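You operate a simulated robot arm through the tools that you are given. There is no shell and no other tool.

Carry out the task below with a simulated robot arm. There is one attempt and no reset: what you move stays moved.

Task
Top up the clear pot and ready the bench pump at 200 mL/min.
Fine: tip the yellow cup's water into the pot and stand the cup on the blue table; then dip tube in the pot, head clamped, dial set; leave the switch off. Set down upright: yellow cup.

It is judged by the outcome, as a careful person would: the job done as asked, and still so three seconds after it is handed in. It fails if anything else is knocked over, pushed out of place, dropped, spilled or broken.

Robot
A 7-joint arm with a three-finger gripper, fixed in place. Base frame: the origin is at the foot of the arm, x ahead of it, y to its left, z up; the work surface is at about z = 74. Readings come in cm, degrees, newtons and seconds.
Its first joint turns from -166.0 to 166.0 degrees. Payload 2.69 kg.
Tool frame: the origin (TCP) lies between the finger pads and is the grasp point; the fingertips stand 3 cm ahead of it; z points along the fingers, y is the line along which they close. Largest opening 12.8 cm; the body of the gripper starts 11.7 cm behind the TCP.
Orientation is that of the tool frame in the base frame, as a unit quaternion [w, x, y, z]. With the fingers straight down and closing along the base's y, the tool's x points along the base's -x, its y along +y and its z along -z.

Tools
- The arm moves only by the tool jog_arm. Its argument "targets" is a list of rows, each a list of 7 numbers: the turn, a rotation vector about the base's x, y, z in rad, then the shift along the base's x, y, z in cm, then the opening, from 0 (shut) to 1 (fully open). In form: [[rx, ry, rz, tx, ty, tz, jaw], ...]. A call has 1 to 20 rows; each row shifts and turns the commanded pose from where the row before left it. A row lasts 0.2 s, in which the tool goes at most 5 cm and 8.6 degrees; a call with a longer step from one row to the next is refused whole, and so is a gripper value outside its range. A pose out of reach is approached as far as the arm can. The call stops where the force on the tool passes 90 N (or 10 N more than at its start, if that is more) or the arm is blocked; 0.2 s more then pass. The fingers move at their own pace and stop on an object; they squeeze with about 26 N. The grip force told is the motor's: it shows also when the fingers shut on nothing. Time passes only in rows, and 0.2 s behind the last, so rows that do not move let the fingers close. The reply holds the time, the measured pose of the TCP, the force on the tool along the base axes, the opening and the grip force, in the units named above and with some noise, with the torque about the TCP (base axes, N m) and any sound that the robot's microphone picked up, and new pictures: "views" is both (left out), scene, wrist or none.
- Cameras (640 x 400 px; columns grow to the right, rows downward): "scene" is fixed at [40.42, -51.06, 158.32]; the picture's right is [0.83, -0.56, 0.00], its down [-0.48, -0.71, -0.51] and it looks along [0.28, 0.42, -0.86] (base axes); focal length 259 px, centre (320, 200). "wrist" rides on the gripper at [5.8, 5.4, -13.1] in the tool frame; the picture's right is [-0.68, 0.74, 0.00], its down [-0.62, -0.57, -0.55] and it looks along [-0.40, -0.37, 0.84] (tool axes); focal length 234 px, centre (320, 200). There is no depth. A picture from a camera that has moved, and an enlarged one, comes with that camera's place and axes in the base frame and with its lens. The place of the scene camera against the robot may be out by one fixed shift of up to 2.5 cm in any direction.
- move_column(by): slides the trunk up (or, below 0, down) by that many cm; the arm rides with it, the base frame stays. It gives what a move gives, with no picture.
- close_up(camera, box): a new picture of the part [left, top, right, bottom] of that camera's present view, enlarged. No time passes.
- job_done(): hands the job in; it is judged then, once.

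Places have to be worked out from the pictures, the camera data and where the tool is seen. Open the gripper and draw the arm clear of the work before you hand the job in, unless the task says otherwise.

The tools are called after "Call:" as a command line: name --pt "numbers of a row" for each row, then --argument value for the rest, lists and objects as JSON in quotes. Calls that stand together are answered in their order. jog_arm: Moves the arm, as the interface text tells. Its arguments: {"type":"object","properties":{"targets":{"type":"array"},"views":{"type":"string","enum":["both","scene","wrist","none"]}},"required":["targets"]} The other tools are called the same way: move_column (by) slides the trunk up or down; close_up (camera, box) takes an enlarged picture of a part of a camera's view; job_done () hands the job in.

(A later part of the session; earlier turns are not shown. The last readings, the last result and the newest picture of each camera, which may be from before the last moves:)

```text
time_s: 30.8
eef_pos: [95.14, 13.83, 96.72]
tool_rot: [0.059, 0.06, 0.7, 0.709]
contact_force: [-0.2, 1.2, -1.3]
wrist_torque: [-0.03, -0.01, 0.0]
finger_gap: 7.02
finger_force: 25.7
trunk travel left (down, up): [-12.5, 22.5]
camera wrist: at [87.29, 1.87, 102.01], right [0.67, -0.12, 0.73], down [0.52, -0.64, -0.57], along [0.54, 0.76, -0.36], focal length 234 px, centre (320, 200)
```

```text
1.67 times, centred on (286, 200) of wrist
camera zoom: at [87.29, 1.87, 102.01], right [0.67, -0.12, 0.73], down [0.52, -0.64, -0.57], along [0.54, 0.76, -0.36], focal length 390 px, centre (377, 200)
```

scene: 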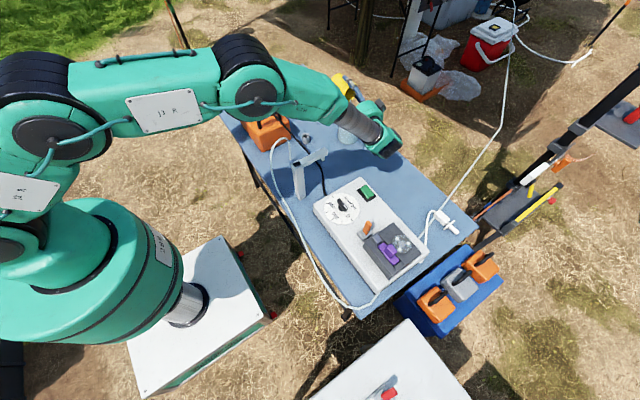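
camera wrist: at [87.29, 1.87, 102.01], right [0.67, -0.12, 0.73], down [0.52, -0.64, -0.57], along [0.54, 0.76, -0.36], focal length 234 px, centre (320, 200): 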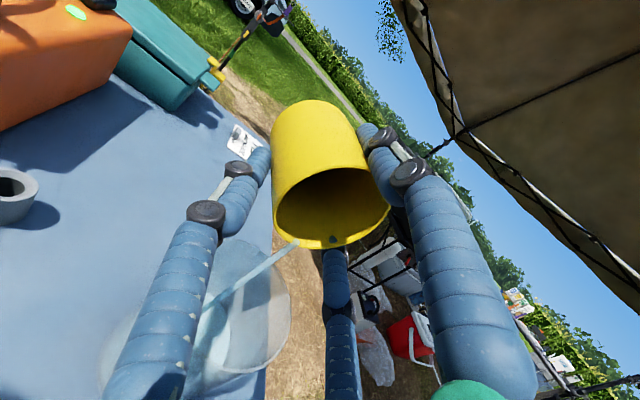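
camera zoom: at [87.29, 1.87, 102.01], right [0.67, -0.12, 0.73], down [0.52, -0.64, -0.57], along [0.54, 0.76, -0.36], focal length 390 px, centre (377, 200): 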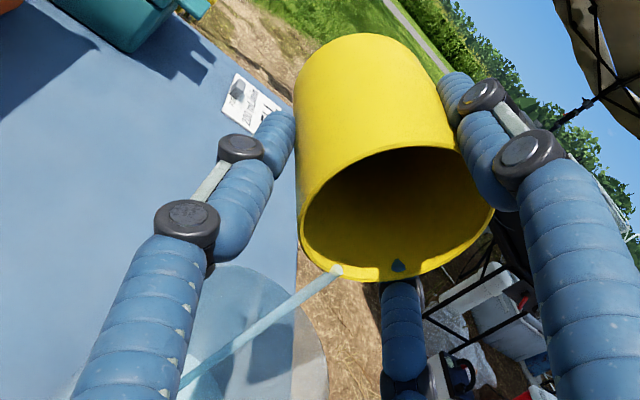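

Cup looks nearly empty at ~91°, with the last stream still falling into the pot. I'll hold here and let it drain.

Call:
jog_arm --pt "0 0 0 0 0 0 0.3" --pt "0 0 0 0 0 0 0.3" --pt "0 0 0 0 0 0 0.3" --pt "0 0 0 0 0 0 0.3" --pt "0 0 0 0 0 0 0.3" --pt "0 0 0 0 0 0 0.3" --views "wrist"

Call:
close_up --camera "wrist" --box '[180, 100, 404, 320]'

Call:
close_up --camera "scene" --box '[200, 30, 360, 130]'

```text
time_s: 32.2
eef_pos: [95.19, 13.94, 96.74]
tool_rot: [0.059, 0.06, 0.701, 0.708]
contact_force: [0.5, 0.0, -0.7]
wrist_torque: [0.03, 0.01, 0.02]
finger_gap: 7.03
finger_force: 26.8
trunk travel left (down, up): [-12.5, 22.5]
camera wrist: at [87.28, 1.88, 102.0], right [0.67, -0.12, 0.74], down [0.52, -0.64, -0.57], along [0.54, 0.76, -0.36], focal length 234 px, centre (320, 200)
```

wrist: 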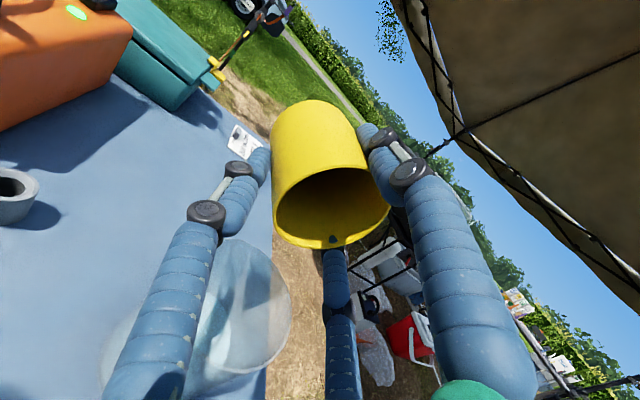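

```text
1.82 times, centred on (292, 210) of wrist
camera zoom: at [87.28, 1.88, 102.0], right [0.67, -0.12, 0.74], down [0.52, -0.64, -0.57], along [0.54, 0.76, -0.36], focal length 426 px, centre (371, 182)
```

zoom: 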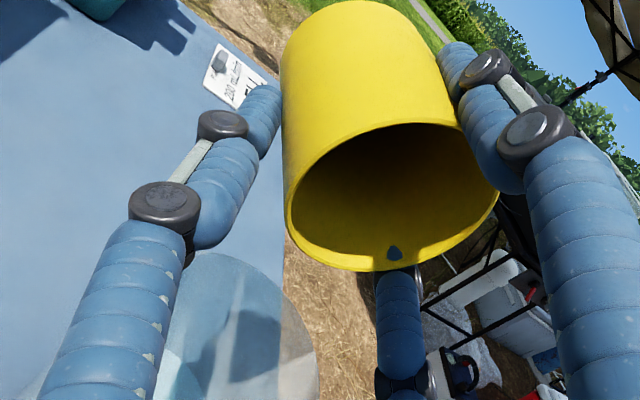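

```text
4.00 times, centred on (280, 80) of scene
camera zoom: at [40.42, -51.06, 158.32], right [0.83, -0.56, 0.0], down [-0.48, -0.71, -0.51], along [0.28, 0.42, -0.86], focal length 1036 px, centre (480, 680)
```

zoom: 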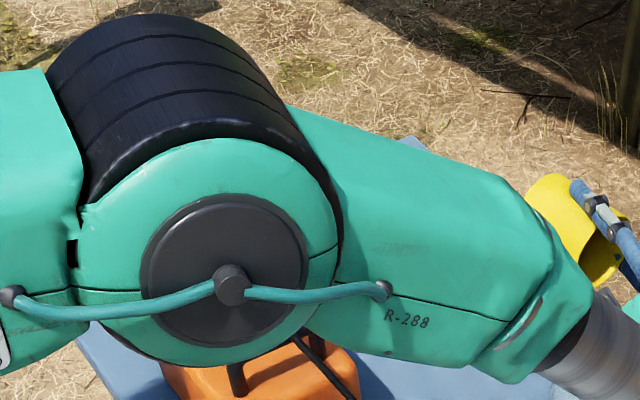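

The stream has ended and the cup interior is empty. Reversing the tilt back to upright above the pot.

Call:
jog_arm --pt "-0.06 -0.0089 0 0 0 0.3 0.3" --pt "-0.1307 -0.01936 0 0 0 0.4 0.3" --pt "-0.1307 -0.01936 0 0 0 0.4 0.3" --pt "-0.1307 -0.01936 0 0 0 0.3 0.3" --pt "-0.1307 -0.01936 0 0 0 0 0.3" --pt "-0.1307 -0.01936 0 0 0 0 0.3" --pt "-0.1307 -0.01936 0 0 0 0 0.3" --pt "-0.1307 -0.01936 0 0 0 0 0.3" --pt "-0.1307 -0.01936 0 0 0 0 0.3" --pt "-0.1307 -0.01936 0 0 0 0 0.3" --pt "-0.1307 -0.01936 0 0 0 0 0.3" --pt "-0.1307 -0.01936 0 0 0 0 0.3" --pt "-0.0703 -0.0104 0 0 0 0 0.3" --pt "0 0 0 0 0 0 0.3" --views "both"

Call:
close_up --camera "scene" --box '[280, 50, 440, 150]'

```text
time_s: 35.2
eef_pos: [95.24, 13.94, 98.05]
tool_rot: [0.157, -0.074, 0.985, 0.01]
contact_force: [1.2, 0.3, 0.5]
wrist_torque: [-0.03, 0.0, -0.01]
finger_gap: 7.0
finger_force: 26.0
trunk travel left (down, up): [-12.5, 22.5]
camera wrist: at [84.92, 17.86, 108.78], right [0.53, 0.82, 0.21], down [0.49, -0.49, 0.71], along [0.69, -0.28, -0.67], focal length 234 px, centre (320, 200)
```

scene: 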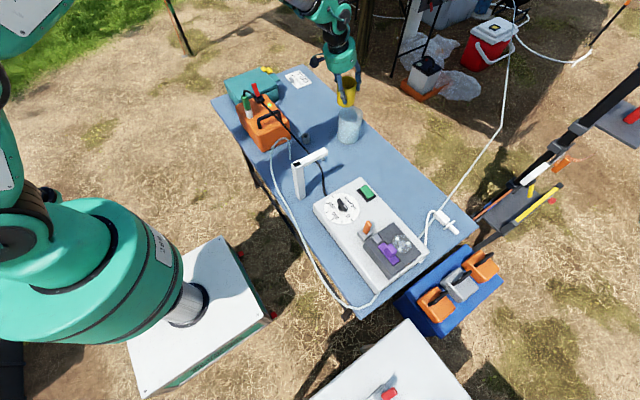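
wrist: 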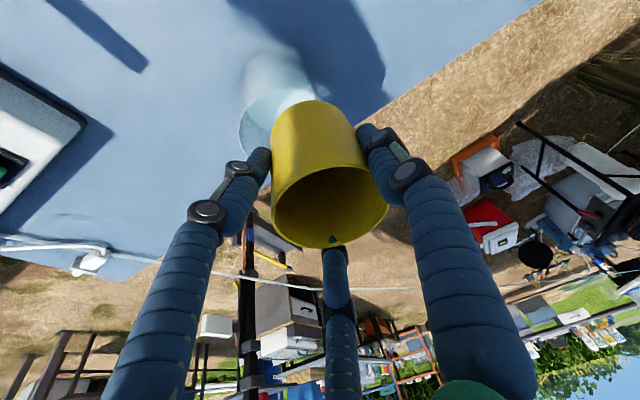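

```text
4.00 times, centred on (360, 100) of scene
camera zoom: at [40.42, -51.06, 158.32], right [0.83, -0.56, 0.0], down [-0.48, -0.71, -0.51], along [0.28, 0.42, -0.86], focal length 1036 px, centre (160, 600)
```

zoom: 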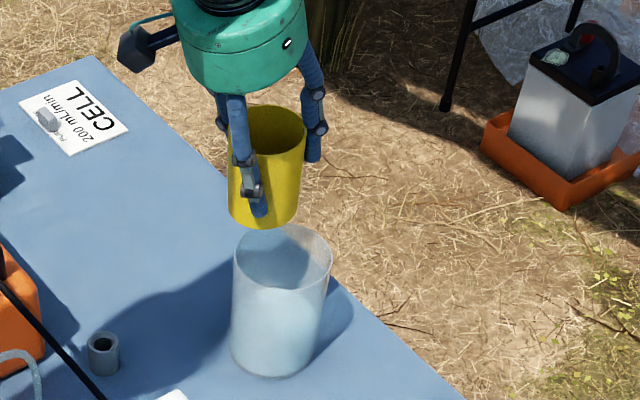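

Cup is empty and back upright. Quick check that the orange case wasn't disturbed by the elbow.

Call:
close_up --camera "scene" --box '[200, 50, 360, 150]'

Call:
close_up --camera "scene" --box '[320, 70, 384, 110]'

```text
4.00 times, centred on (280, 100) of scene
camera zoom: at [40.42, -51.06, 158.32], right [0.83, -0.56, 0.0], down [-0.48, -0.71, -0.51], along [0.28, 0.42, -0.86], focal length 1036 px, centre (480, 600)
```

zoom: 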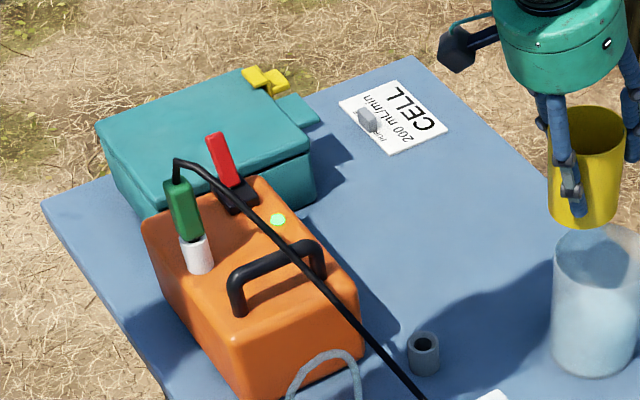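

```text
10.00 times, centred on (352, 90) of scene
camera zoom: at [40.42, -51.06, 158.32], right [0.83, -0.56, 0.0], down [-0.48, -0.71, -0.51], along [0.28, 0.42, -0.86], focal length 2590 px, centre (0, 1300)
```

zoom: 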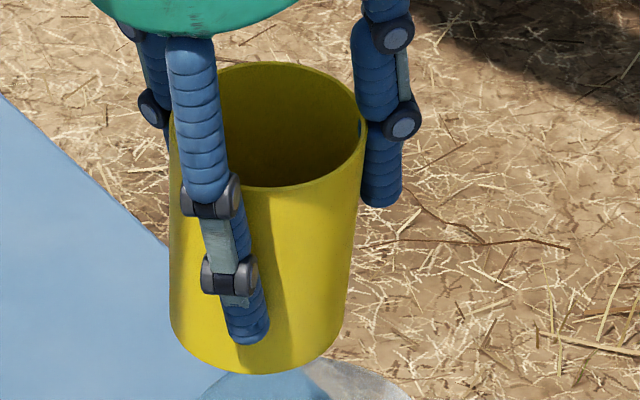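

Everything else is undisturbed. Carrying the empty cup back to its original spot.

Call:
jog_arm --pt "0 0 0.0247 0.14 1.2 0 0.3" --pt "0 0 0.0247 0.14 2.2 0 0.3" --pt "0 0 0.0247 0.14 2.7 0 0.3" --pt "0 0 0.0247 0.14 3 0 0.3" --pt "0 0 0.0247 0.14 3 0 0.3" --pt "0 0 0.0247 0.14 3 0 0.3" --pt "0 0 0.0247 0.14 3 0 0.3" --pt "0 0 0.0247 0.14 3 0 0.3" --pt "0 0 0.0247 0.14 2.7 0 0.3" --pt "0 0 0.0247 0.14 2.3 0 0.3" --pt "0 0 0.0247 0.14 1.6 0 0.3" --pt "0 0 0.0247 0.12 0.95 0 0.3" --pt "0 0 0 0 0 -2 0.3" --pt "0 0 0 0 0 -3 0.3" --pt "0 0 0 0 0 -3 0.3" --pt "0 0 0 0 0 -3 0.3" --pt "0 0 0 0 0 -2 0.3" --pt "0 0 0 0 0 -1 0.3" --pt "0 0 0 0 0 0 0.3" --views "both"

Call:
close_up --camera "scene" --box '[272, 60, 352, 110]'

```text
time_s: 39.2
eef_pos: [96.92, 42.56, 84.06]
tool_rot: [0.152, -0.219, 0.963, 0.032]
contact_force: [0.5, -1.1, -0.2]
wrist_torque: [-0.02, -0.02, 0.01]
finger_gap: 7.0
finger_force: 26.0
trunk travel left (down, up): [-12.5, 22.5]
camera wrist: at [85.93, 43.27, 94.79], right [0.26, 0.94, 0.21], down [0.62, -0.33, 0.71], along [0.74, -0.06, -0.67], focal length 234 px, centre (320, 200)
```

scene: 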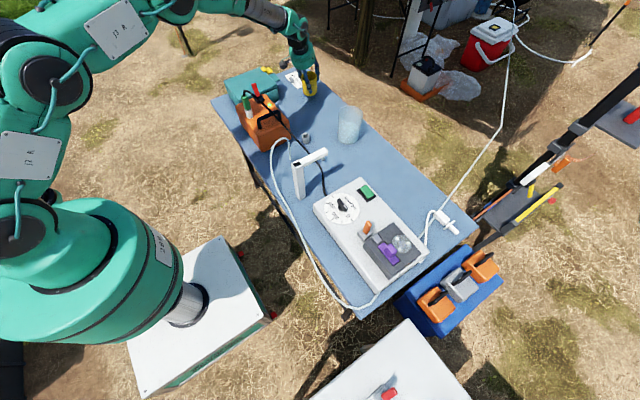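
wrist: 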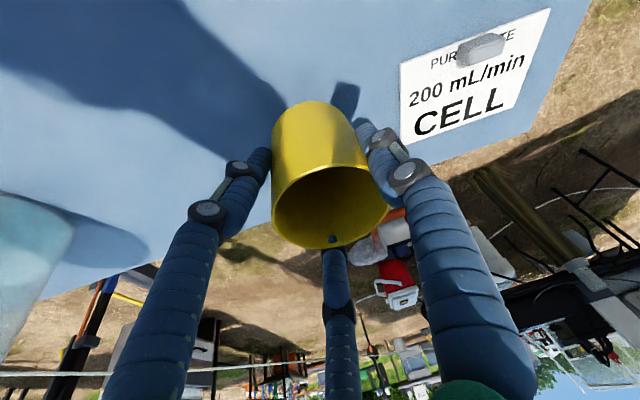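

```text
8.00 times, centred on (312, 85) of scene
camera zoom: at [40.42, -51.06, 158.32], right [0.83, -0.56, 0.0], down [-0.48, -0.71, -0.51], along [0.28, 0.42, -0.86], focal length 2072 px, centre (384, 1120)
```

zoom: 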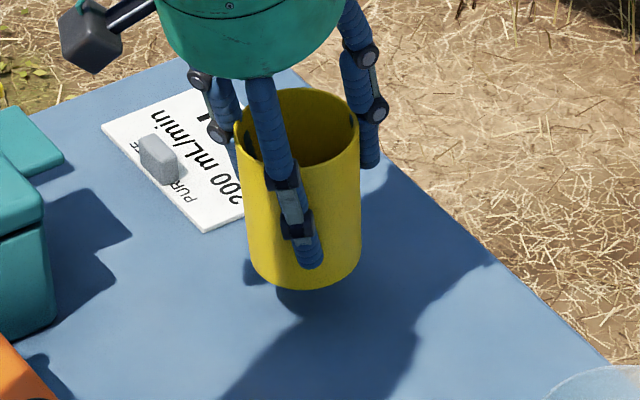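

Lowering gently toward the table, watching the force.

Call:
jog_arm --pt "0 0 0 0 0 -1.2 0.3" --pt "0 0 0 0 0 -1.0 0.3" --pt "0 0 0 0 0 -0.7 0.3" --pt "0 0 0 0 0 -0.4 0.3" --pt "0 0 0 0 0 -0.2 0.3" --pt "0 0 0 0 0 0 0.3" --views "wrist"

Call:
close_up --camera "scene" --box '[272, 60, 352, 110]'

```text
time_s: 40.6
eef_pos: [96.89, 42.45, 80.62]
tool_rot: [0.153, -0.218, 0.963, 0.033]
contact_force: [1.1, -0.2, 0.2]
wrist_torque: [0.0, 0.01, 0.0]
finger_gap: 7.03
finger_force: 25.4
trunk travel left (down, up): [-12.5, 22.5]
camera wrist: at [85.87, 43.22, 91.34], right [0.26, 0.94, 0.21], down [0.62, -0.33, 0.71], along [0.74, -0.06, -0.67], focal length 234 px, centre (320, 200)
```

wrist: 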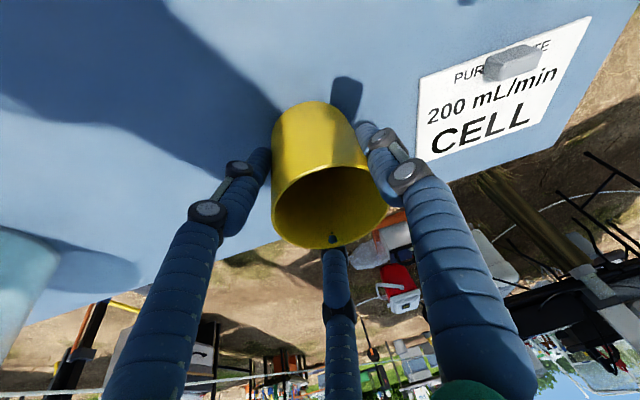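

```text
8.00 times, centred on (312, 85) of scene
camera zoom: at [40.42, -51.06, 158.32], right [0.83, -0.56, 0.0], down [-0.48, -0.71, -0.51], along [0.28, 0.42, -0.86], focal length 2072 px, centre (384, 1120)
```

zoom: 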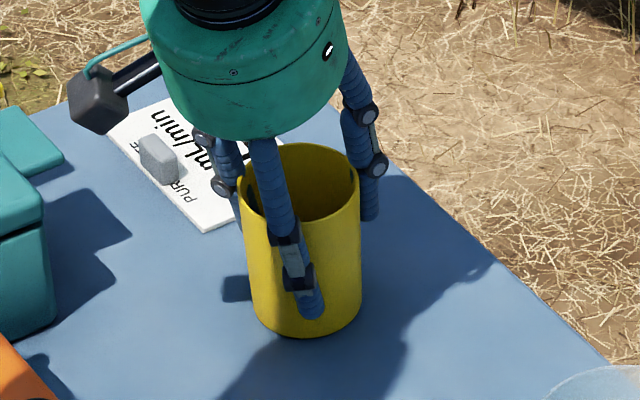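

No contact force yet; lowering in 2 mm steps.

Call:
jog_arm --pt "0 0 0 0 0 -0.2 0.3" --pt "0 0 0 0 0 -0.1 0.3" --pt "0 0 0 0 0 0 0.3" --views "none"

```text
time_s: 41.4
eef_pos: [96.84, 42.54, 80.45]
tool_rot: [0.154, -0.219, 0.963, 0.033]
contact_force: [-0.9, -2.5, 14.6]
wrist_torque: [-0.23, 0.46, 0.05]
finger_gap: 7.03
finger_force: 25.9
trunk travel left (down, up): [-12.5, 22.5]
```

Cup base is on the table (14.6 N press). Easing the press slightly and opening slowly.

Call:
jog_arm --pt "0 0 0 0 0 0.1 0.5" --pt "0 0 0 0 0 0 0.55" --pt "0 0 0 0 0 0 0.58" --pt "0 0 0 0 0 0 0.62" --pt "0 0 0 0 0 0 0.7" --pt "0 0 0 0 0 0 0.85" --pt "0 0 0 0 0 0 1" --views "both"

Call:
close_up --camera "scene" --box '[272, 60, 352, 110]'

```text
time_s: 43.0
eef_pos: [96.78, 42.53, 80.38]
tool_rot: [0.153, -0.219, 0.963, 0.033]
contact_force: [0.8, -0.3, 0.2]
wrist_torque: [-0.02, 0.0, -0.02]
finger_gap: 12.81
finger_force: 0.1
trunk travel left (down, up): [-12.5, 22.5]
camera wrist: at [85.83, 43.29, 91.09], right [0.26, 0.94, 0.21], down [0.62, -0.33, 0.71], along [0.74, -0.06, -0.67], focal length 234 px, centre (320, 200)
```

scene: 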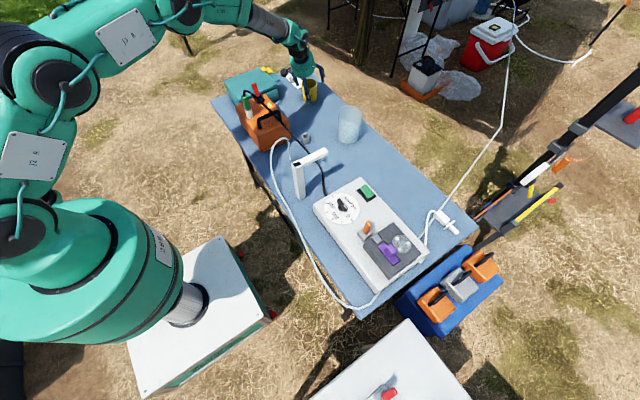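
wrist: 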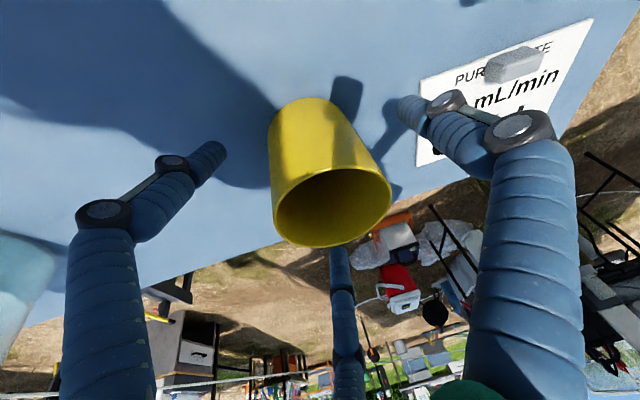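

```text
8.00 times, centred on (312, 85) of scene
camera zoom: at [40.42, -51.06, 158.32], right [0.83, -0.56, 0.0], down [-0.48, -0.71, -0.51], along [0.28, 0.42, -0.86], focal length 2072 px, centre (384, 1120)
```

zoom: 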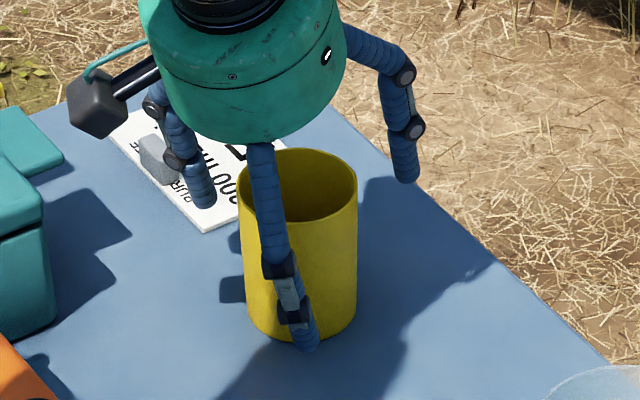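

Cup stands freely and upright. Backing off along the tool axis.

Call:
jog_arm --pt "0 0 0 -0.6 -0.25 2.0 1" --pt "0 0 0 -1.02 -0.45 3.39 1" --pt "0 0 0 -1.02 -0.45 3.39 1" --pt "0 0 0 -1.02 -0.45 3.39 1" --pt "0 0 0 -1.02 -0.45 3.39 1" --pt "0 0 0 -1.02 -0.45 3.39 1" --pt "0 0 0 -1.02 -0.45 3.39 1" --views "both"

Call:
close_up --camera "scene" --box '[272, 60, 400, 140]'

```text
time_s: 44.6
eef_pos: [90.14, 39.64, 102.72]
tool_rot: [0.153, -0.219, 0.963, 0.033]
contact_force: [0.0, -0.1, -0.6]
wrist_torque: [0.02, -0.02, 0.0]
finger_gap: 12.77
finger_force: 0.0
trunk travel left (down, up): [-12.5, 22.5]
camera wrist: at [79.21, 40.35, 113.47], right [0.26, 0.94, 0.21], down [0.62, -0.33, 0.71], along [0.74, -0.06, -0.67], focal length 234 px, centre (320, 200)
```

scene: 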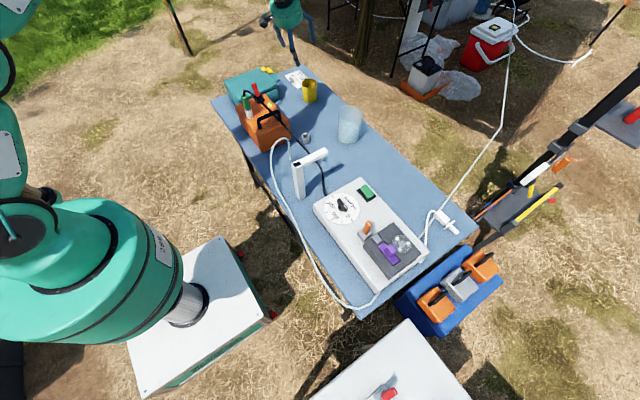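
wrist: 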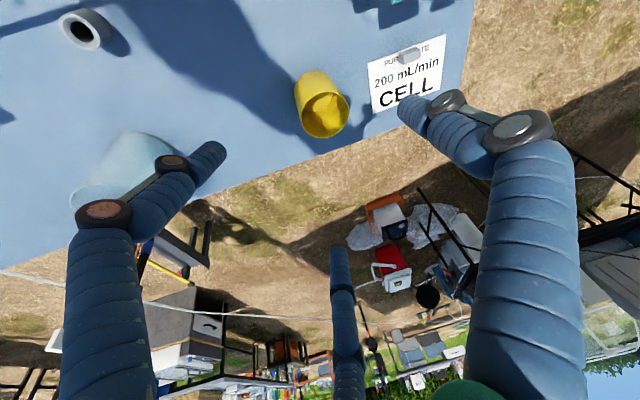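

```text
5.00 times, centred on (336, 100) of scene
camera zoom: at [40.42, -51.06, 158.32], right [0.83, -0.56, 0.0], down [-0.48, -0.71, -0.51], along [0.28, 0.42, -0.86], focal length 1295 px, centre (240, 700)
```

zoom: 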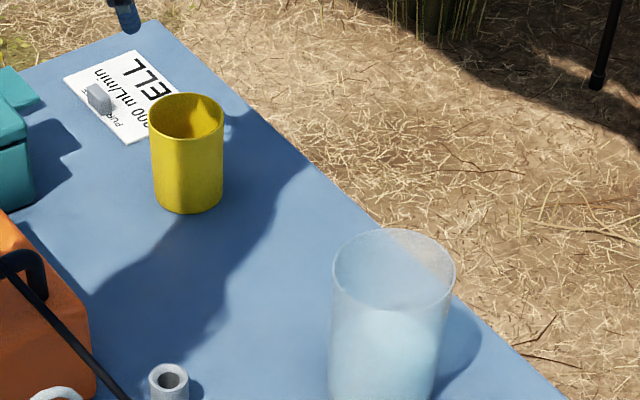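

Cup is done: upright at its original place, pot topped up. Next the dip tube: I'll return to vertical, move around the orange case and look at the free hose end from close by.

Call:
jog_arm --pt "-0.0444 0.0952 0 -1 -3 3 1" --pt "-0.0444 0.0952 0 -1 -3.5 3 1" --pt "-0.0444 0.0952 0 -1 -4 2.5 1" --pt "0 0 0 -1 -4.5 0 1" --pt "0 0 0 -1.5 -4.5 0 1" --pt "0 0 0 -2.5 -4 0 1" --pt "0 0 0 -4 -2.5 0 1" --pt "0 0 0 -4.5 -1 0 1" --pt "0 0 0 -4.5 -0.5 -1 1" --pt "0 0 0 -3.5 -0.5 -1.5 1" --views "both"

```text
time_s: 46.8
eef_pos: [65.51, 11.84, 108.64]
tool_rot: [-0.001, -0.221, 0.975, 0.0]
contact_force: [-0.1, -0.7, 0.5]
wrist_torque: [0.0, -0.01, -0.01]
finger_gap: 12.79
finger_force: 0.0
trunk travel left (down, up): [-12.5, 22.5]
camera wrist: at [57.98, 14.06, 121.84], right [0.29, 0.96, 0.0], down [0.8, -0.24, 0.55], along [0.53, -0.16, -0.84], focal length 234 px, centre (320, 200)
```

scene: 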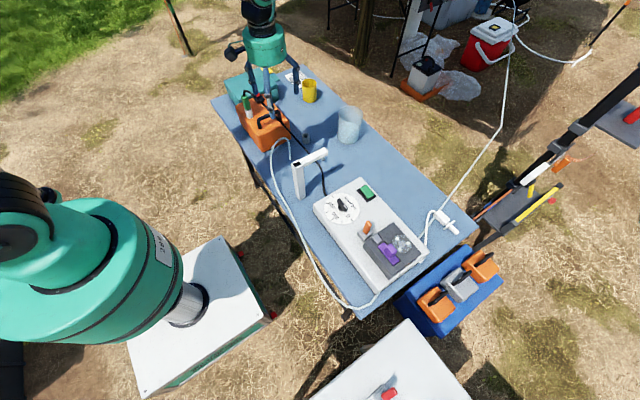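
wrist: 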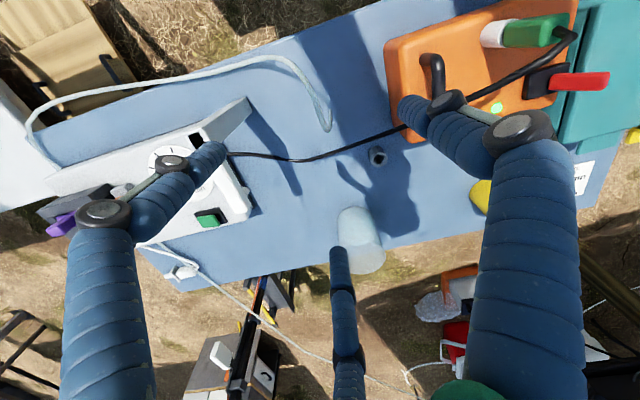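

The hose's full path is visible now. Zooming on its free end and on its route to the pump.

Call:
close_up --camera "wrist" --box '[240, 40, 368, 140]'

Call:
close_up --camera "wrist" --box '[10, 40, 330, 240]'

Call:
close_up --camera "scene" --box '[260, 120, 340, 180]'

Call:
close_up --camera "scene" --box '[260, 180, 460, 320]'

```text
4.00 times, centred on (304, 90) of wrist
camera zoom: at [57.98, 14.06, 121.84], right [0.29, 0.96, 0.0], down [0.8, -0.24, 0.55], along [0.53, -0.16, -0.84], focal length 937 px, centre (384, 640)
```

zoom: 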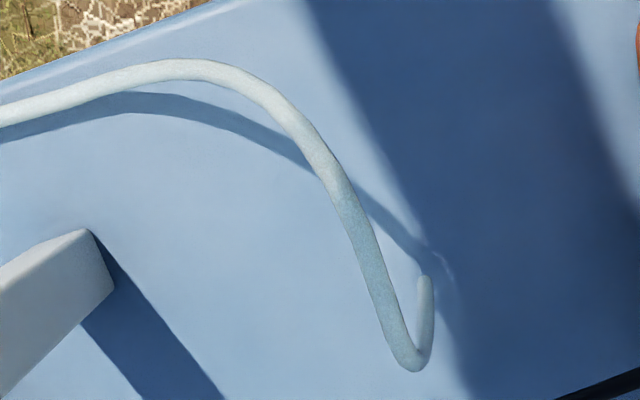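

```text
2.00 times, centred on (170, 140) of wrist
camera zoom: at [57.98, 14.06, 121.84], right [0.29, 0.96, 0.0], down [0.8, -0.24, 0.55], along [0.53, -0.16, -0.84], focal length 468 px, centre (620, 320)
```

zoom: 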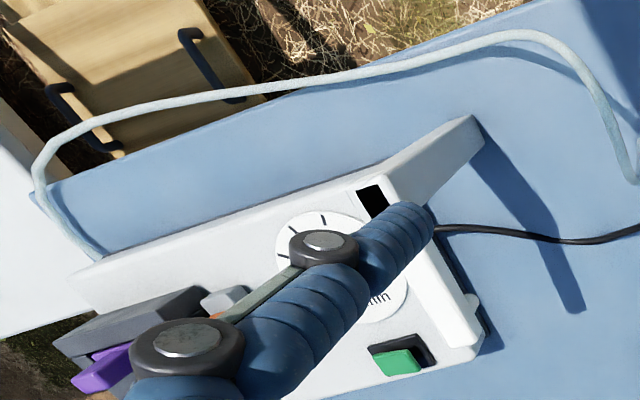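

```text
6.67 times, centred on (300, 150) of scene
camera zoom: at [40.42, -51.06, 158.32], right [0.83, -0.56, 0.0], down [-0.48, -0.71, -0.51], along [0.28, 0.42, -0.86], focal length 1727 px, centre (453, 533)
```

zoom: 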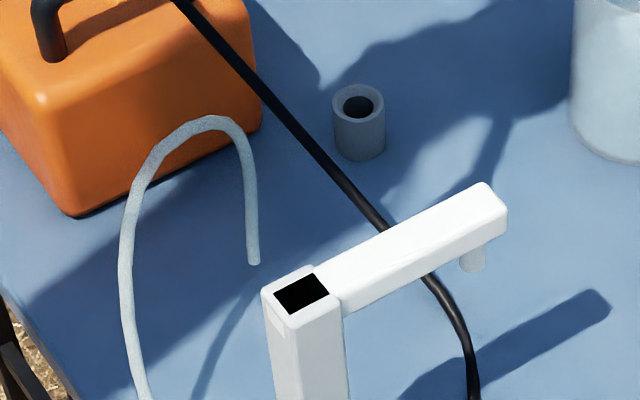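

```text
2.86 times, centred on (360, 250) of scene
camera zoom: at [40.42, -51.06, 158.32], right [0.83, -0.56, 0.0], down [-0.48, -0.71, -0.51], along [0.28, 0.42, -0.86], focal length 740 px, centre (206, 57)
```

zoom: 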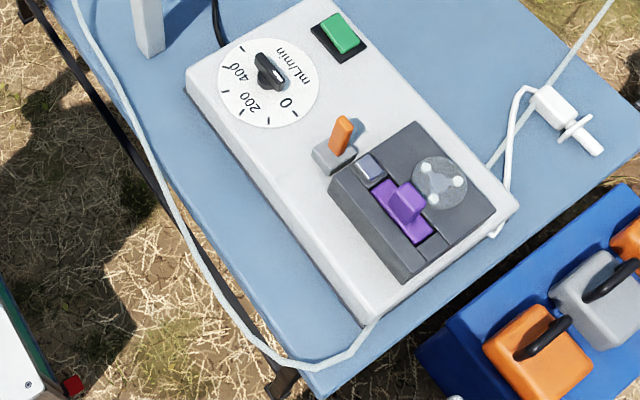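

The tube's end hangs vertically near [68, 12.5], from about z=87 down to its tip at z≈76.7, arcing away toward −x. I'll yaw so a gap between fingers faces the arc and hover above it.

Call:
jog_arm --pt "0 0 0.119 0.8 0.2 -3 1" --pt "0 0 0.119 0.8 0.2 -3 1" --pt "0 0 0.119 0.8 0.2 -3 1" --views "both"

Call:
close_up --camera "wrist" --box '[230, 30, 390, 190]'

Call:
close_up --camera "scene" --box '[230, 70, 358, 170]'

```text
time_s: 47.6
eef_pos: [67.98, 12.18, 99.69]
tool_rot: [0.0, -0.391, 0.92, -0.001]
contact_force: [0.3, -0.4, 0.3]
wrist_torque: [-0.01, -0.02, -0.01]
finger_gap: 12.79
finger_force: 0.0
trunk travel left (down, up): [-12.5, 22.5]
camera wrist: at [60.1, 11.74, 112.83], right [-0.06, 1.0, 0.0], down [0.83, 0.05, 0.55], along [0.55, 0.03, -0.84], focal length 234 px, centre (320, 200)
```

scene: 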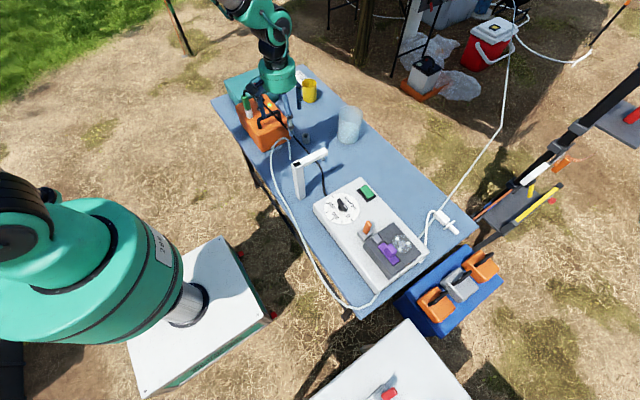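
wrist: 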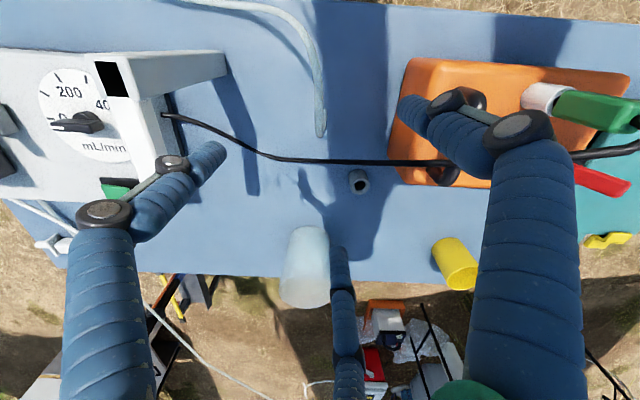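

```text
2.50 times, centred on (310, 110) of wrist
camera zoom: at [60.1, 11.74, 112.83], right [-0.06, 1.0, 0.0], down [0.83, 0.05, 0.55], along [0.55, 0.03, -0.84], focal length 585 px, centre (345, 425)
```

zoom: 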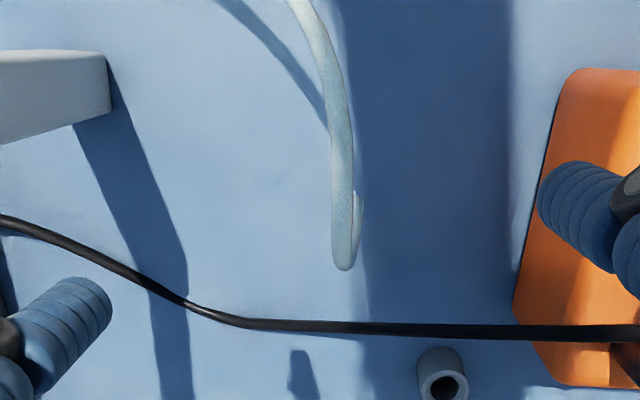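

```text
4.00 times, centred on (294, 120) of scene
camera zoom: at [40.42, -51.06, 158.32], right [0.83, -0.56, 0.0], down [-0.48, -0.71, -0.51], along [0.28, 0.42, -0.86], focal length 1036 px, centre (424, 520)
```

zoom: 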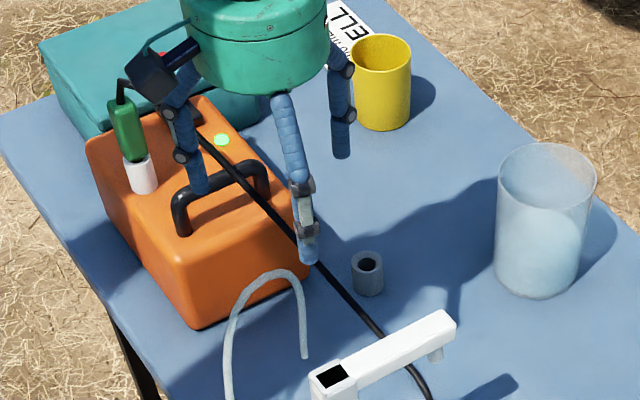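

The tube end is centred under the hand (≈[68.3, 12.3]). Descending around it; fingertips will stay above the black cable.

Call:
jog_arm --pt "0 0 0 0.1 0.04 -3.8 1" --pt "0 0 0 0.1 0.04 -3.8 1" --pt "0 0 0 0.1 0.04 -3.8 1" --views "both"

Call:
close_up --camera "wrist" --box '[220, 80, 420, 280]'

Call:
close_up --camera "scene" --box '[230, 90, 358, 170]'

```text
time_s: 48.4
eef_pos: [68.28, 12.4, 88.03]
tool_rot: [0.0, -0.391, 0.92, -0.001]
contact_force: [0.6, -0.3, -0.5]
wrist_torque: [-0.03, -0.01, 0.0]
finger_gap: 12.79
finger_force: 0.0
trunk travel left (down, up): [-12.5, 22.5]
camera wrist: at [60.46, 11.82, 101.24], right [-0.06, 1.0, 0.0], down [0.83, 0.05, 0.55], along [0.55, 0.03, -0.84], focal length 234 px, centre (320, 200)
```

scene: 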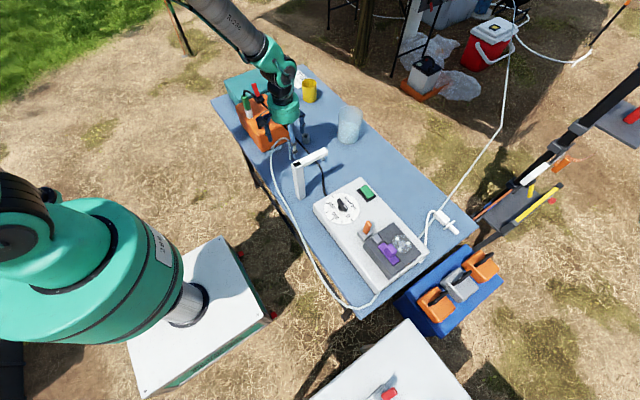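
wrist: 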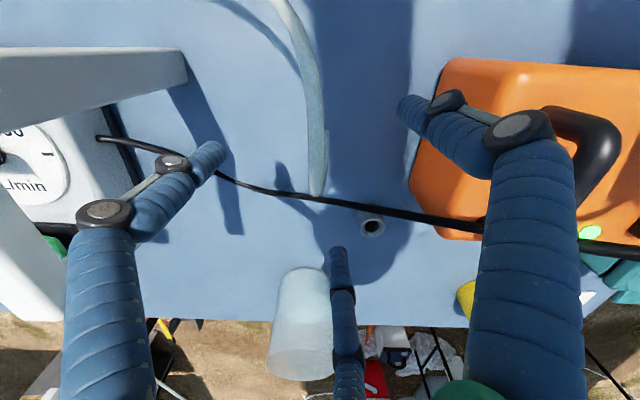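

```text
2.00 times, centred on (320, 180) of wrist
camera zoom: at [60.46, 11.82, 101.24], right [-0.06, 1.0, 0.0], down [0.83, 0.05, 0.55], along [0.55, 0.03, -0.84], focal length 468 px, centre (320, 240)
```

zoom: 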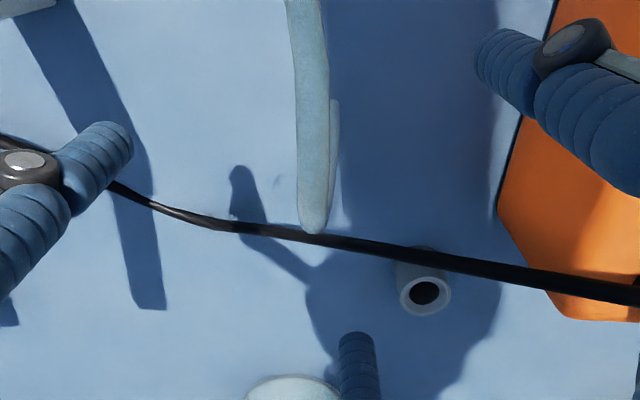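

```text
5.00 times, centred on (294, 130) of scene
camera zoom: at [40.42, -51.06, 158.32], right [0.83, -0.56, 0.0], down [-0.48, -0.71, -0.51], along [0.28, 0.42, -0.86], focal length 1295 px, centre (450, 550)
```

zoom: 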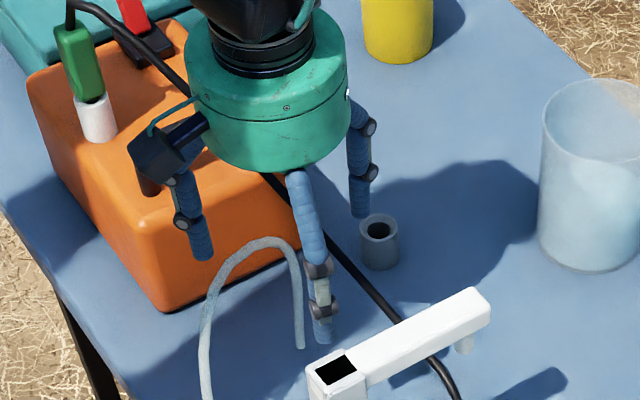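

Refined: vertical portion at ≈[67.8, 12.3], arc top z≈89. Final descent to z≈84.8 with a small x correction, then close gently.

Call:
jog_arm --pt "0 0 0 -0.2 0 -1.7 1" --pt "0 0 0 -0.2 0 -1.6 1" --pt "0 0 0 0 0 0 0.7" --pt "0 0 0 0 0 0 0.45" --views "both"

Call:
close_up --camera "wrist" --box '[220, 80, 420, 280]'

Call:
close_up --camera "scene" --box '[230, 90, 358, 170]'

```text
time_s: 49.4
eef_pos: [67.93, 12.29, 84.83]
tool_rot: [0.0, -0.391, 0.921, 0.001]
contact_force: [0.2, 0.3, -0.3]
wrist_torque: [0.03, -0.02, 0.0]
finger_gap: 5.77
finger_force: 0.1
trunk travel left (down, up): [-12.5, 22.5]
camera wrist: at [60.03, 11.78, 98.02], right [-0.06, 1.0, 0.0], down [0.83, 0.05, 0.55], along [0.55, 0.03, -0.84], focal length 234 px, centre (320, 200)
```

scene: 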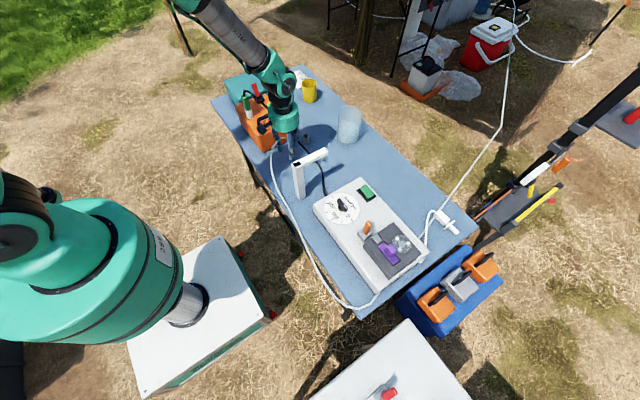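
wrist: 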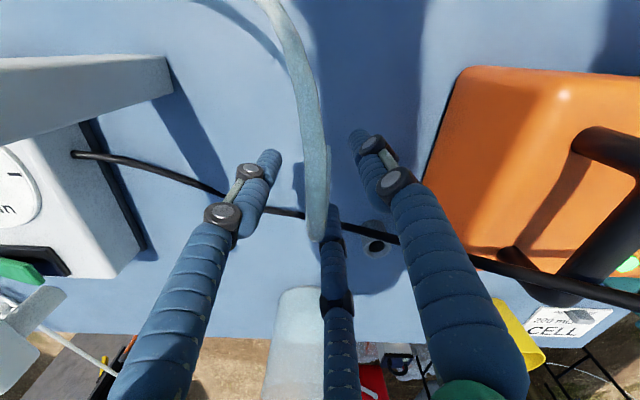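

```text
2.00 times, centred on (320, 180) of wrist
camera zoom: at [60.03, 11.78, 98.02], right [-0.06, 1.0, 0.0], down [0.83, 0.05, 0.55], along [0.55, 0.03, -0.84], focal length 468 px, centre (320, 240)
```

zoom: 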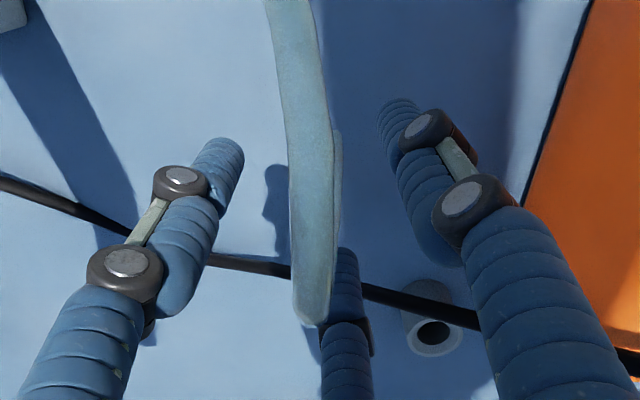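

```text
5.00 times, centred on (294, 130) of scene
camera zoom: at [40.42, -51.06, 158.32], right [0.83, -0.56, 0.0], down [-0.48, -0.71, -0.51], along [0.28, 0.42, -0.86], focal length 1295 px, centre (450, 550)
```

zoom: 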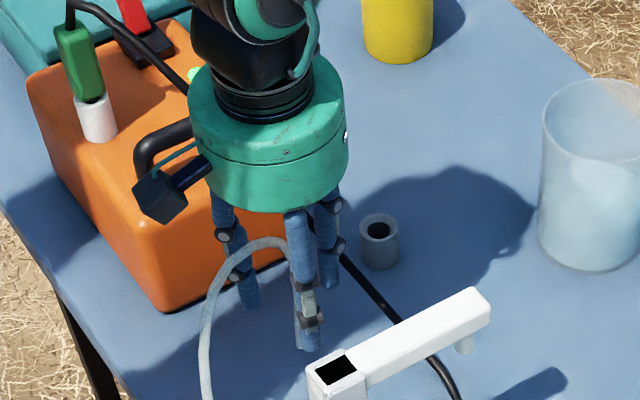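

Tube lies between the fingers with its arc passing through the open gap. Closing onto it.

Call:
jog_arm --pt "0 0 0 0 0 0 0.3" --pt "0 0 0 0 0 0 0.18" --pt "0 0 0 0 0 0 0.08" --pt "0 0 0 0 0 0 0" --pt "0 0 0 0 0 0 0" --views "both"

Call:
close_up --camera "wrist" --box '[220, 80, 420, 280]'

Call:
close_up --camera "scene" --box '[230, 90, 358, 170]'

```text
time_s: 50.6
eef_pos: [67.92, 12.34, 84.92]
tool_rot: [-0.001, -0.392, 0.92, 0.0]
contact_force: [0.2, 0.4, 0.0]
wrist_torque: [0.02, 0.0, -0.03]
finger_gap: 0.21
finger_force: 26.1
trunk travel left (down, up): [-12.5, 22.5]
camera wrist: at [60.02, 11.77, 98.02], right [-0.06, 1.0, 0.0], down [0.83, 0.05, 0.55], along [0.55, 0.03, -0.84], focal length 234 px, centre (320, 200)
```

scene: 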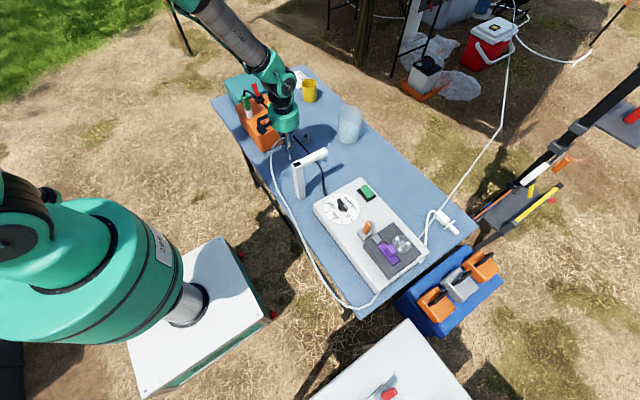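
wrist: 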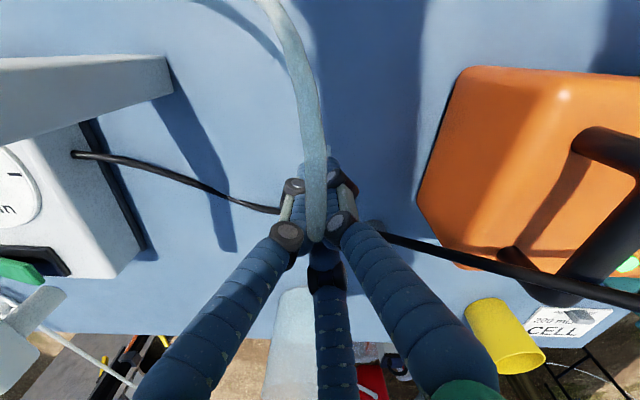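

```text
2.00 times, centred on (320, 180) of wrist
camera zoom: at [60.02, 11.77, 98.02], right [-0.06, 1.0, 0.0], down [0.83, 0.05, 0.55], along [0.55, 0.03, -0.84], focal length 468 px, centre (320, 240)
```

zoom: 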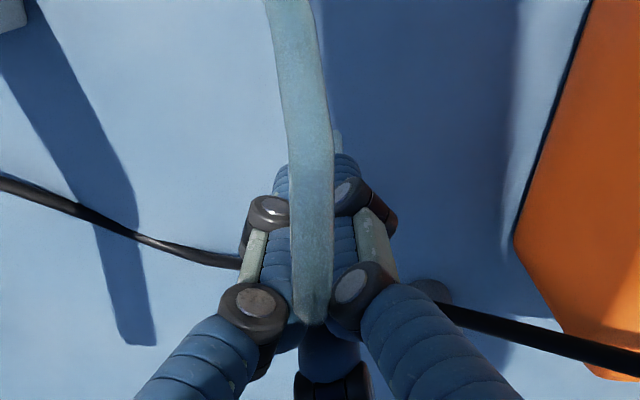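

```text
5.00 times, centred on (294, 130) of scene
camera zoom: at [40.42, -51.06, 158.32], right [0.83, -0.56, 0.0], down [-0.48, -0.71, -0.51], along [0.28, 0.42, -0.86], focal length 1295 px, centre (450, 550)
```

zoom: 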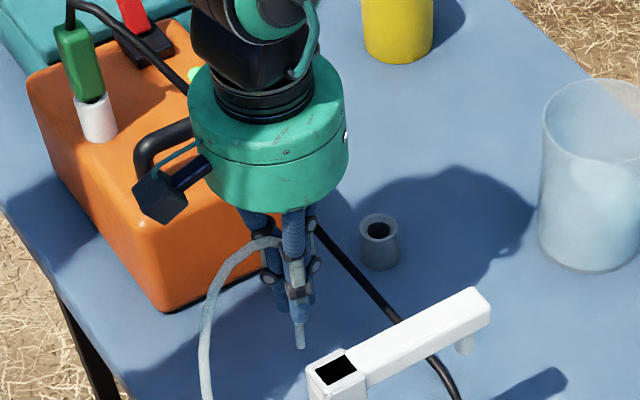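

Gap reads 0.21 (same as empty), though the tube visually sits within the fingers. A small lift will show whether it follows.

Call:
jog_arm --pt "0 0 0 0 0 1 0" --pt "0 0 0 0 0 1.5 0" --pt "0 0 0 0 0 1.5 0" --views "both"

Call:
close_up --camera "scene" --box '[230, 90, 358, 170]'

Call:
close_up --camera "wrist" --box '[220, 80, 420, 280]'

```text
time_s: 51.4
eef_pos: [67.84, 12.44, 89.01]
tool_rot: [0.0, -0.392, 0.92, 0.0]
contact_force: [-0.7, -0.1, -0.5]
wrist_torque: [-0.03, 0.03, 0.02]
finger_gap: 0.23
finger_force: 25.3
trunk travel left (down, up): [-12.5, 22.5]
camera wrist: at [60.02, 11.92, 102.26], right [-0.06, 1.0, 0.0], down [0.83, 0.05, 0.55], along [0.55, 0.03, -0.84], focal length 234 px, centre (320, 200)
```

scene: 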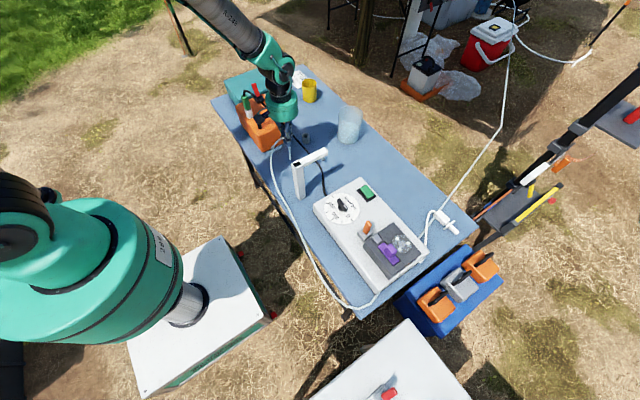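
wrist: 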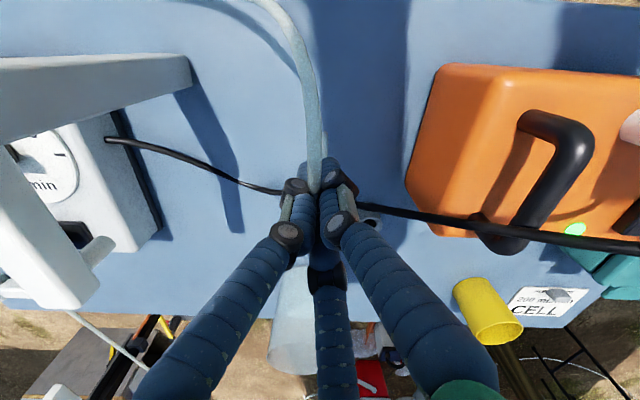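

```text
5.00 times, centred on (294, 130) of scene
camera zoom: at [40.42, -51.06, 158.32], right [0.83, -0.56, 0.0], down [-0.48, -0.71, -0.51], along [0.28, 0.42, -0.86], focal length 1295 px, centre (450, 550)
```

zoom: 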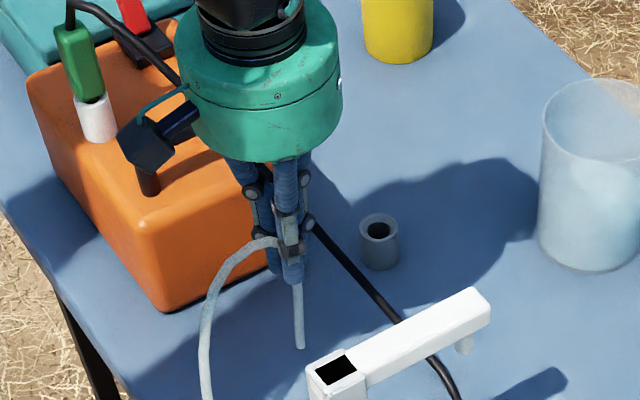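

```text
2.00 times, centred on (320, 180) of wrist
camera zoom: at [60.02, 11.92, 102.26], right [-0.06, 1.0, 0.0], down [0.83, 0.05, 0.55], along [0.55, 0.03, -0.84], focal length 468 px, centre (320, 240)
```

zoom: 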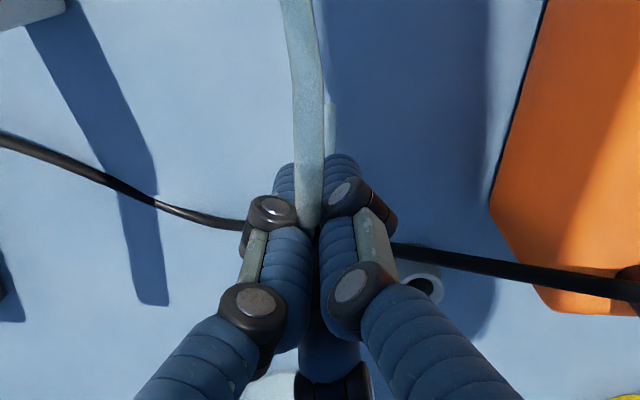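

The hose didn't move at all — the fingers passed right through it, so that hose is only fixed décor. The tethered white wand (box handle, collar and stub) lying right of the pump is likely the actual dip tube. I'll rise, open, and go look at it closely.

Call:
jog_arm --pt "0 0 0 0 0 4.5 0" --pt "0 0 0 0 0 4.5 0" --pt "0 0 0 0 0 4.5 0" --pt "0 0 0 0 0 4.5 0.3" --pt "0 0 0 1.5 -4 2 1" --pt "0 0 0 1.5 -4.5 0 1" --pt "0 0 0 1.5 -4.5 0 1" --pt "0 0 0 1.5 -4.5 0 1" --pt "0 0 0 1.5 -4.5 0 1" --pt "0 0 0 1.5 -4.5 0 1" --pt "0 0 0 1.5 -4.5 0 1" --pt "0 0 0 1.5 -4.5 0 1" --pt "0 0 0 1.5 -4.5 0 1" --pt "0 0 0 1.5 -4.5 0 1" --pt "0 0 0 1.5 -4.5 0 1" --pt "0 0 0 1.5 -3 0 1" --views "both"

Call:
close_up --camera "wrist" --box '[160, 40, 480, 240]'

```text
time_s: 54.8
eef_pos: [86.02, -39.76, 108.98]
tool_rot: [0.0, -0.391, 0.92, 0.001]
contact_force: [0.1, -0.2, -0.7]
wrist_torque: [0.0, 0.0, -0.04]
finger_gap: 12.81
finger_force: 0.0
trunk travel left (down, up): [-12.5, 22.5]
camera wrist: at [78.16, -40.3, 122.11], right [-0.06, 1.0, 0.0], down [0.84, 0.05, 0.55], along [0.55, 0.03, -0.84], focal length 234 px, centre (320, 200)
```

scene: 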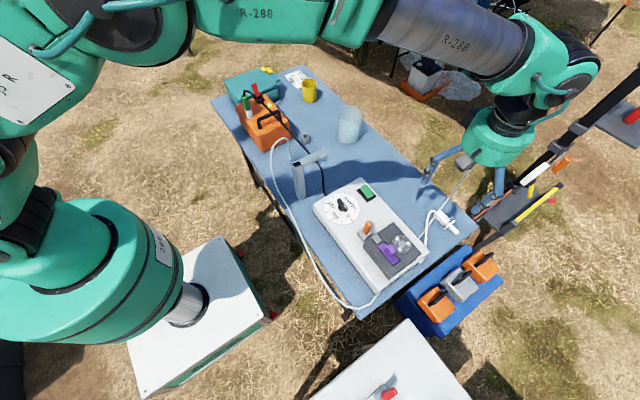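
wrist: 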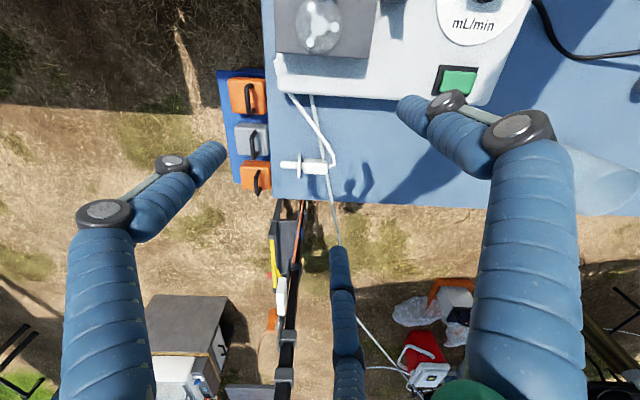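

```text
2.00 times, centred on (320, 140) of wrist
camera zoom: at [78.16, -40.3, 122.11], right [-0.06, 1.0, 0.0], down [0.84, 0.05, 0.55], along [0.55, 0.03, -0.84], focal length 468 px, centre (320, 320)
```

zoom: 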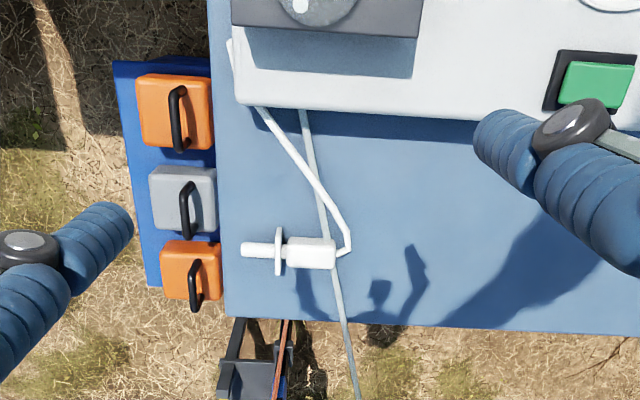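

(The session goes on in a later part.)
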